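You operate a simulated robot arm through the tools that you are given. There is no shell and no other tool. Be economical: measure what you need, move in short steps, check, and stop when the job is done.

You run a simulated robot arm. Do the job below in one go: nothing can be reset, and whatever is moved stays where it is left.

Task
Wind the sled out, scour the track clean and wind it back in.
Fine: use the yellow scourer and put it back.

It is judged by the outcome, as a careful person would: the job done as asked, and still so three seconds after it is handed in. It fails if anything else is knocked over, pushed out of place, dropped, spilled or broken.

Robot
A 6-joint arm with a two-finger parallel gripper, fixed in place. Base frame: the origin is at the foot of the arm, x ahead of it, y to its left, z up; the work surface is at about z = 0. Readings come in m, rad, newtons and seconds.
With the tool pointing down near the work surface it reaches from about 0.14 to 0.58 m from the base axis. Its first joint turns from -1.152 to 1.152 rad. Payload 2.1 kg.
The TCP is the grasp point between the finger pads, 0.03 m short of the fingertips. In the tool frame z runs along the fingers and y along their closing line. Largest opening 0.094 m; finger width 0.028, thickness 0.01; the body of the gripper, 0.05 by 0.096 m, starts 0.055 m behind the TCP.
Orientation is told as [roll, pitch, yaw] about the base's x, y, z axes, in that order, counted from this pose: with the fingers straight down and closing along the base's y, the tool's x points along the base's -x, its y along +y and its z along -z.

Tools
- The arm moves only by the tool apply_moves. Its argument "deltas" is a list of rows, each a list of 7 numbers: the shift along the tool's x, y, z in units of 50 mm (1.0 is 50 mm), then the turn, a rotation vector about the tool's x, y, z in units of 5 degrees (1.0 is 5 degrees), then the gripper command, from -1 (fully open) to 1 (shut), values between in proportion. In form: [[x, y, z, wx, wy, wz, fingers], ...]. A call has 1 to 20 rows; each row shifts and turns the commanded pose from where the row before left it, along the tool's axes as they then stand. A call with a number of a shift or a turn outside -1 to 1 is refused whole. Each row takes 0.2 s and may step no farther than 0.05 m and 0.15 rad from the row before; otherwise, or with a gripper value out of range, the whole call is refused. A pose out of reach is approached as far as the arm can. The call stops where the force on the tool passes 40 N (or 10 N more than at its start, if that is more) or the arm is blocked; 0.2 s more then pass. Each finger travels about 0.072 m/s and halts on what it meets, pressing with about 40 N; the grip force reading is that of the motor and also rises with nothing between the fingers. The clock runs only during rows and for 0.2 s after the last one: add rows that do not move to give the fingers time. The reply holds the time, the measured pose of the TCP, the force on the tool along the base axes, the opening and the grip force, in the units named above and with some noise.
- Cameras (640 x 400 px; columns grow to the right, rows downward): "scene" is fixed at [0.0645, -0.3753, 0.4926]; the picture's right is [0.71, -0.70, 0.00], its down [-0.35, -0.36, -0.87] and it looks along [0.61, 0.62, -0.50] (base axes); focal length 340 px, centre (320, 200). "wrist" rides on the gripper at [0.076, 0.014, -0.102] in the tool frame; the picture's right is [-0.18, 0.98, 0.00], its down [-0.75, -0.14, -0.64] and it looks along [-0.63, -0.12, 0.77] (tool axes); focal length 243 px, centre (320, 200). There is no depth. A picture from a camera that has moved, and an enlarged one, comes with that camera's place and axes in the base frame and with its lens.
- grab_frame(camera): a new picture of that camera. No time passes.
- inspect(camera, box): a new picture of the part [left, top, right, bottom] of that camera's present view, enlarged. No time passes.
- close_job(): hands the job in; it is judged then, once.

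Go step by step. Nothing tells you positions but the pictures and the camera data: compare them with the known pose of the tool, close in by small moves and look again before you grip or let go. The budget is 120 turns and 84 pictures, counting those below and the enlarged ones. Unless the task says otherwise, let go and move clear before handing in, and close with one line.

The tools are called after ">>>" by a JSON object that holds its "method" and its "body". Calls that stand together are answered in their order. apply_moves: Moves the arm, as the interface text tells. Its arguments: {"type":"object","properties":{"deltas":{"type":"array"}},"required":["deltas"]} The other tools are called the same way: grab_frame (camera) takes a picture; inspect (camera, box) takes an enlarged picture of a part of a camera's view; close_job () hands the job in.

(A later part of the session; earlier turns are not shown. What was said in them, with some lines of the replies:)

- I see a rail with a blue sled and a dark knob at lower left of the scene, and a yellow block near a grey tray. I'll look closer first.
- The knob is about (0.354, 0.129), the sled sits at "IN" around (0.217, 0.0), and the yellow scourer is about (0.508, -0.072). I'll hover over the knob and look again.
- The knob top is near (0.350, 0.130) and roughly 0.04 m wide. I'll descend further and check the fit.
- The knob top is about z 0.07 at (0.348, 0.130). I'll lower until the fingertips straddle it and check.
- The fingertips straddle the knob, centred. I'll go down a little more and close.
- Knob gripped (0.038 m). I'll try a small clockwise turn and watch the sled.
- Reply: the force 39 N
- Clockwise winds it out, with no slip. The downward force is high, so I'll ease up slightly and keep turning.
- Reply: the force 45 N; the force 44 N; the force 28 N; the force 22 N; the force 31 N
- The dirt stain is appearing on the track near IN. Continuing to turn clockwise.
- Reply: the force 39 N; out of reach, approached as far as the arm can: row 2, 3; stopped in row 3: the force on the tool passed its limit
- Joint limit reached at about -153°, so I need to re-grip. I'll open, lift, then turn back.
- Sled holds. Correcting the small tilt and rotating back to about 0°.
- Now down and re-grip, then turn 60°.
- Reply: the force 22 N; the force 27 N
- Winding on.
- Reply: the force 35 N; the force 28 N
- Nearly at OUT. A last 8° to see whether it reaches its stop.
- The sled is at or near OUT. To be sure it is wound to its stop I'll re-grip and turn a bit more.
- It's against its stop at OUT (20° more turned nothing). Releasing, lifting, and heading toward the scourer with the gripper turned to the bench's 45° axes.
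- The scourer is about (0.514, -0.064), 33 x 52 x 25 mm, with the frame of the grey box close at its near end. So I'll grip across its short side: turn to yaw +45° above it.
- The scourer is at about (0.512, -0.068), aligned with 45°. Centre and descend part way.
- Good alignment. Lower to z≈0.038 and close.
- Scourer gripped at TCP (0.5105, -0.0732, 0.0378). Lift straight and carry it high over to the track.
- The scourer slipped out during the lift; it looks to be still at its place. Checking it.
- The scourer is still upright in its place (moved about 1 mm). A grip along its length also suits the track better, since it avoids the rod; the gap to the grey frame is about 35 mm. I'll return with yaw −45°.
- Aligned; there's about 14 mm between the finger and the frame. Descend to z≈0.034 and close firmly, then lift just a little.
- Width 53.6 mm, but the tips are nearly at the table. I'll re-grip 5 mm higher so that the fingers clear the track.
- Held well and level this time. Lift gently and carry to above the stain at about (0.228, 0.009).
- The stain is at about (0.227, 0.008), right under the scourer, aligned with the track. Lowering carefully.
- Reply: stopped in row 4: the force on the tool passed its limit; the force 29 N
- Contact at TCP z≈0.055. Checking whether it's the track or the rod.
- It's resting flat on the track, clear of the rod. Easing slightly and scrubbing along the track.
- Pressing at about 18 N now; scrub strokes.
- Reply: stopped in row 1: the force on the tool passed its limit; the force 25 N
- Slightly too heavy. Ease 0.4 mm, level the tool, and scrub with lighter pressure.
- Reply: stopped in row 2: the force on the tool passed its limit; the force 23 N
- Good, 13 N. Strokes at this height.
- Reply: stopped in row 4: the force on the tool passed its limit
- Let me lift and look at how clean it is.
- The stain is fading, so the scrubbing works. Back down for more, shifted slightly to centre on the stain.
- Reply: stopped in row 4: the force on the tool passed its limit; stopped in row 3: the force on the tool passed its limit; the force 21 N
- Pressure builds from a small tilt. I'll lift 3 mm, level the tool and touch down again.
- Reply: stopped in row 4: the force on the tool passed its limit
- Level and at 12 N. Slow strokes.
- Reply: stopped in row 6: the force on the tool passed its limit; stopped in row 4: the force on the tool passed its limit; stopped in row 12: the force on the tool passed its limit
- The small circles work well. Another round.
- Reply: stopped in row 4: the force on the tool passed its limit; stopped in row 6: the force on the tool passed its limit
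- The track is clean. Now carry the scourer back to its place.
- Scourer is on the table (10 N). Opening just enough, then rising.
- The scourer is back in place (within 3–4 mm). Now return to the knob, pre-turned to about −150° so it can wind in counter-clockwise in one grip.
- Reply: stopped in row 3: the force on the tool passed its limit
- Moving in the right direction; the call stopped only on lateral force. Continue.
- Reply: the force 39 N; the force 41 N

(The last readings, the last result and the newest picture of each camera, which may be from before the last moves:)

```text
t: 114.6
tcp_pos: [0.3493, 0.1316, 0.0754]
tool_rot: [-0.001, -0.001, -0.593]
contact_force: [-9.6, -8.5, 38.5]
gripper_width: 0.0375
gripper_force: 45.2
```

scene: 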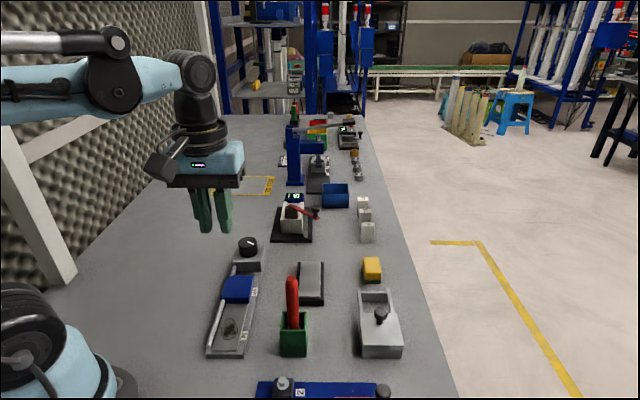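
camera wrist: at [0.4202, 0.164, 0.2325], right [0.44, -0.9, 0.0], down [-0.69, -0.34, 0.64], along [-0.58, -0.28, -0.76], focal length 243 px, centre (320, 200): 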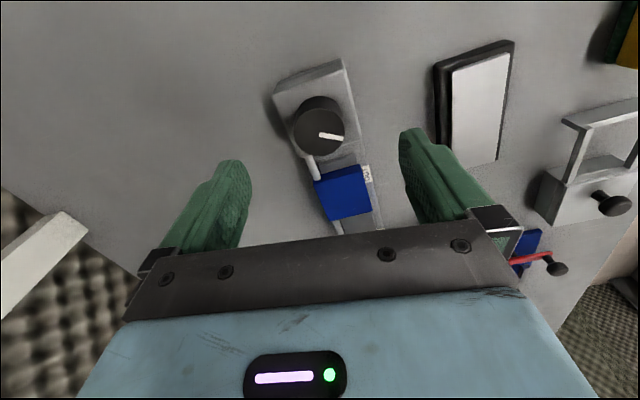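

>>> {"method": "apply_moves", "body": {"deltas": [[0, 0, -0.004, 0, 0, -1, 0.5], [0, 0, 0, 0, 0, -1, 0.5], [0, 0, 0, 0, 0, -1, 0.5], [0, 0, 0, 0, 0, -1, 0.5], [0, 0, 0, 0, 0, -1, 0.5], [0, 0, 0, 0, 0, -1, 0.5], [0, 0, 0, 0, 0, -1, 0.5], [0, 0, 0, 0, 0, -1, 0.5], [0, 0, 0, 0, 0, -1, 0.5], [0, 0, 0, 0, 0, -1, 0.5]]}}

>>> {"method": "inspect", "body": {"camera": "scene", "box": [190, 225, 290, 365]}}

```text
t: 116.8
tcp_pos: [0.3512, 0.1307, 0.0731]
tool_rot: [-0.002, 0.001, 0.279]
contact_force: [-0.6, 0.0, -11.9]
gripper_width: 0.0374
gripper_force: 45.3
```

```text
2.86 times, centred on (240, 295) of scene
camera zoom: at [0.0645, -0.3753, 0.4926], right [0.71, -0.7, 0.0], down [-0.35, -0.36, -0.87], along [0.61, 0.62, -0.5], focal length 972 px, centre (549, -71)
```

zoom: 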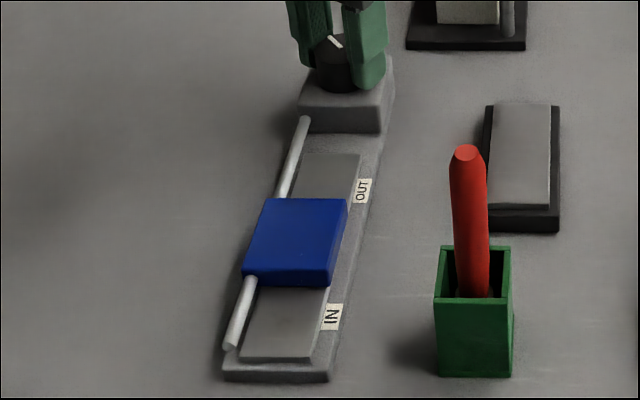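

>>> {"method": "apply_moves", "body": {"deltas": [[0, 0, 0.001, 0, 0, -1, 0.5], [0, 0, 0, 0, 0, -1, 0.5], [0, 0, 0, 0, 0, -1, 0.5], [0, 0, 0, 0, 0, -1, 0.5], [0, 0, 0, 0, 0, -1, 0.5], [0, 0, 0, 0, 0, -1, 0.5], [0, 0, 0, 0, 0, -1, 0.5], [0, 0, 0, 0, 0, -1, 0.5], [0, 0, 0, 0, 0, -1, 0.5], [0, 0, 0, 0, 0, -1, 0.5], [0, 0, 0, 0, 0, -1, 0.5], [0, 0, 0, 0, 0, -1, 0.5]]}}

```text
t: 119.4
tcp_pos: [0.3504, 0.1311, 0.0734]
tool_rot: [-0.002, 0.004, 1.328]
contact_force: [4.7, 1.6, -4.1]
gripper_width: 0.0374
gripper_force: 45.2
```

>>> {"method": "apply_moves", "body": {"deltas": [[0, 0, 0, 0, 0, -1, 0.5], [0, 0, 0, 0, 0, -1, 0.5], [0, 0, 0, 0, 0, -1, 0.5], [0, 0, 0, 0, 0, -1, 0.5], [0, 0, 0, 0, 0, -1, 0.5], [0, 0, 0, 0, 0, -1, 0.5], [0, 0, 0, 0, 0, -1, 0.5], [0, 0, 0, 0, 0, -1, 0.5], [0, 0, 0, 0, 0, -1, 0.5], [0, 0, 0, 0, 0, -1, 0.5], [0, 0, 0, 0, 0, -1, 0.5], [0, 0, 0, 0, 0, -1, 0.5]]}}

>>> {"method": "inspect", "body": {"camera": "scene", "box": [190, 225, 290, 365]}}

```text
t: 121.4
tcp_pos: [0.3505, 0.1309, 0.0737]
tool_rot: [0.003, 0.0, 2.082]
contact_force: [-1.8, -2.2, 5.6]
gripper_width: 0.0374
gripper_force: 45.1
stopped in row 9: the force on the tool passed its limit (the readings are from after the stop); the commanded pose is now the measured one
```

```text
2.86 times, centred on (240, 295) of scene
camera zoom: at [0.0645, -0.3753, 0.4926], right [0.71, -0.7, 0.0], down [-0.35, -0.36, -0.87], along [0.61, 0.62, -0.5], focal length 972 px, centre (549, -71)
```

zoom: 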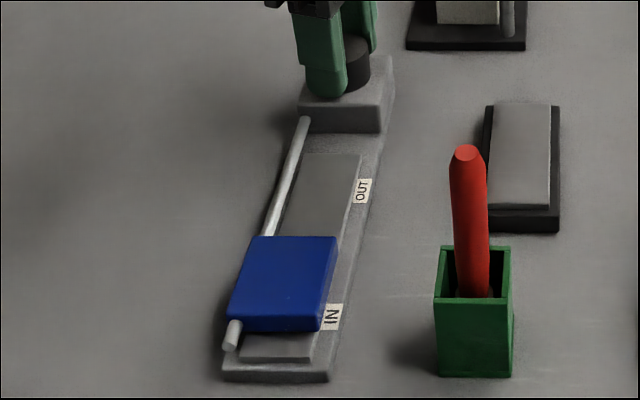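

Almost there; about 35–40° more to the stop.

>>> {"method": "apply_moves", "body": {"deltas": [[0, 0, 0, 0, 0, -1, 0.5], [0, 0, 0, 0, 0, -1, 0.5], [0, 0, 0, 0, 0, -1, 0.5], [0, 0, 0, 0, 0, -1, 0.5], [0, 0, 0, 0, 0, -1, 0.5], [0, 0, 0, 0, 0, -1, 0.5], [0, 0, 0, 0, 0, -1, 0.5], [0, 0, 0, 0, 0, -1, 0.5], [0, 0, 0, 0, 0, -1, 0.5], [0, 0, 0, 0, 0, -1, 0.5]]}}

>>> {"method": "inspect", "body": {"camera": "scene", "box": [190, 225, 290, 365]}}

```text
t: 123.6
tcp_pos: [0.3496, 0.1305, 0.0729]
tool_rot: [0.005, -0.003, 2.957]
contact_force: [-6.2, -8.3, 0.4]
gripper_width: 0.0376
gripper_force: 45.5
```

```text
2.86 times, centred on (240, 295) of scene
camera zoom: at [0.0645, -0.3753, 0.4926], right [0.71, -0.7, 0.0], down [-0.35, -0.36, -0.87], along [0.61, 0.62, -0.5], focal length 972 px, centre (549, -71)
```

zoom: 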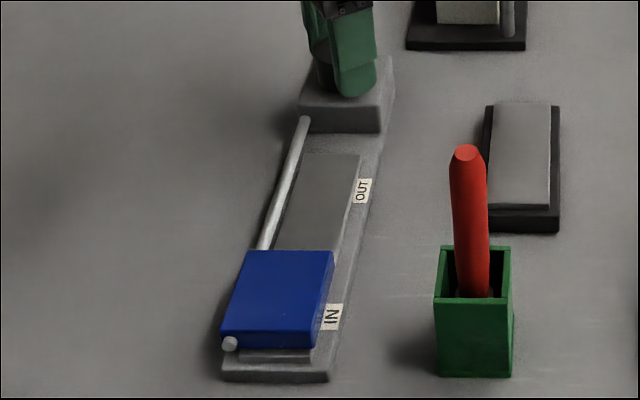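

The sled is back exactly where it began at IN. Release and move clear.

>>> {"method": "apply_moves", "body": {"deltas": [[0, 0, 0, 0, 0, 0, -1], [0, 0, 0, 0, 0, 0, -1], [0, 0, 0, 0, 0, 0, -1], [0, 0, -0.6, 0, 0, 0, -1], [0, 0, -0.9, 0, 0, 0, -1], [0, 0, -0.9, 0, 0, 0, -1], [0, 0, -0.9, 0, 0, 0, -1], [0, 0, 0, 0, 0, 0, -1]]}}

>>> {"method": "grab_frame", "body": {"camera": "scene"}}

>>> {"method": "inspect", "body": {"camera": "scene", "box": [190, 225, 290, 365]}}

```text
t: 125.4
tcp_pos: [0.3506, 0.1316, 0.2363]
tool_rot: [0.005, -0.002, 2.956]
contact_force: [-0.4, 0.3, -0.6]
gripper_width: 0.0937
gripper_force: 0.0
```

```text
18 pictures are left
```

scene: 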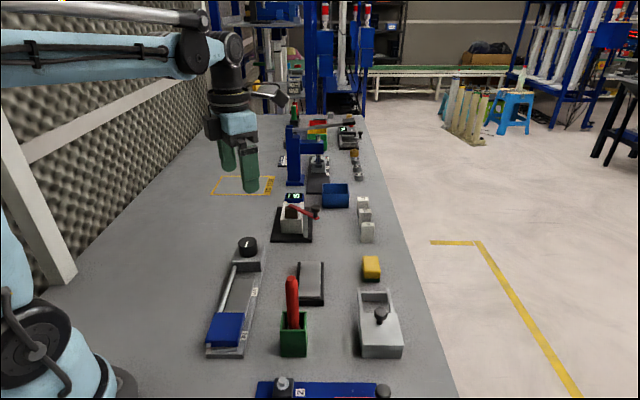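

```text
2.86 times, centred on (240, 295) of scene
camera zoom: at [0.0645, -0.3753, 0.4926], right [0.71, -0.7, 0.0], down [-0.35, -0.36, -0.87], along [0.61, 0.62, -0.5], focal length 972 px, centre (549, -71)
```

zoom: 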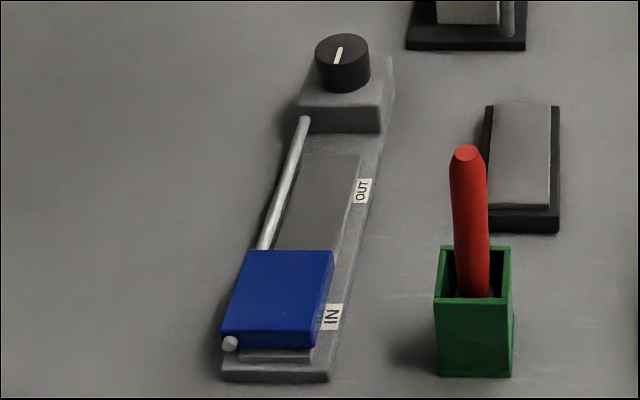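

The sled and knob are back at their starting positions, the track is clean, the scourer is in its place and the arm is clear. Handing in.

>>> {"method": "close_job", "body": {}}

```text
The job is handed in.
```

I wound the sled out to its stop, scoured the stain off the track with the yellow scourer, put the scourer back within about 4 mm of where it was, and wound the sled back to IN.
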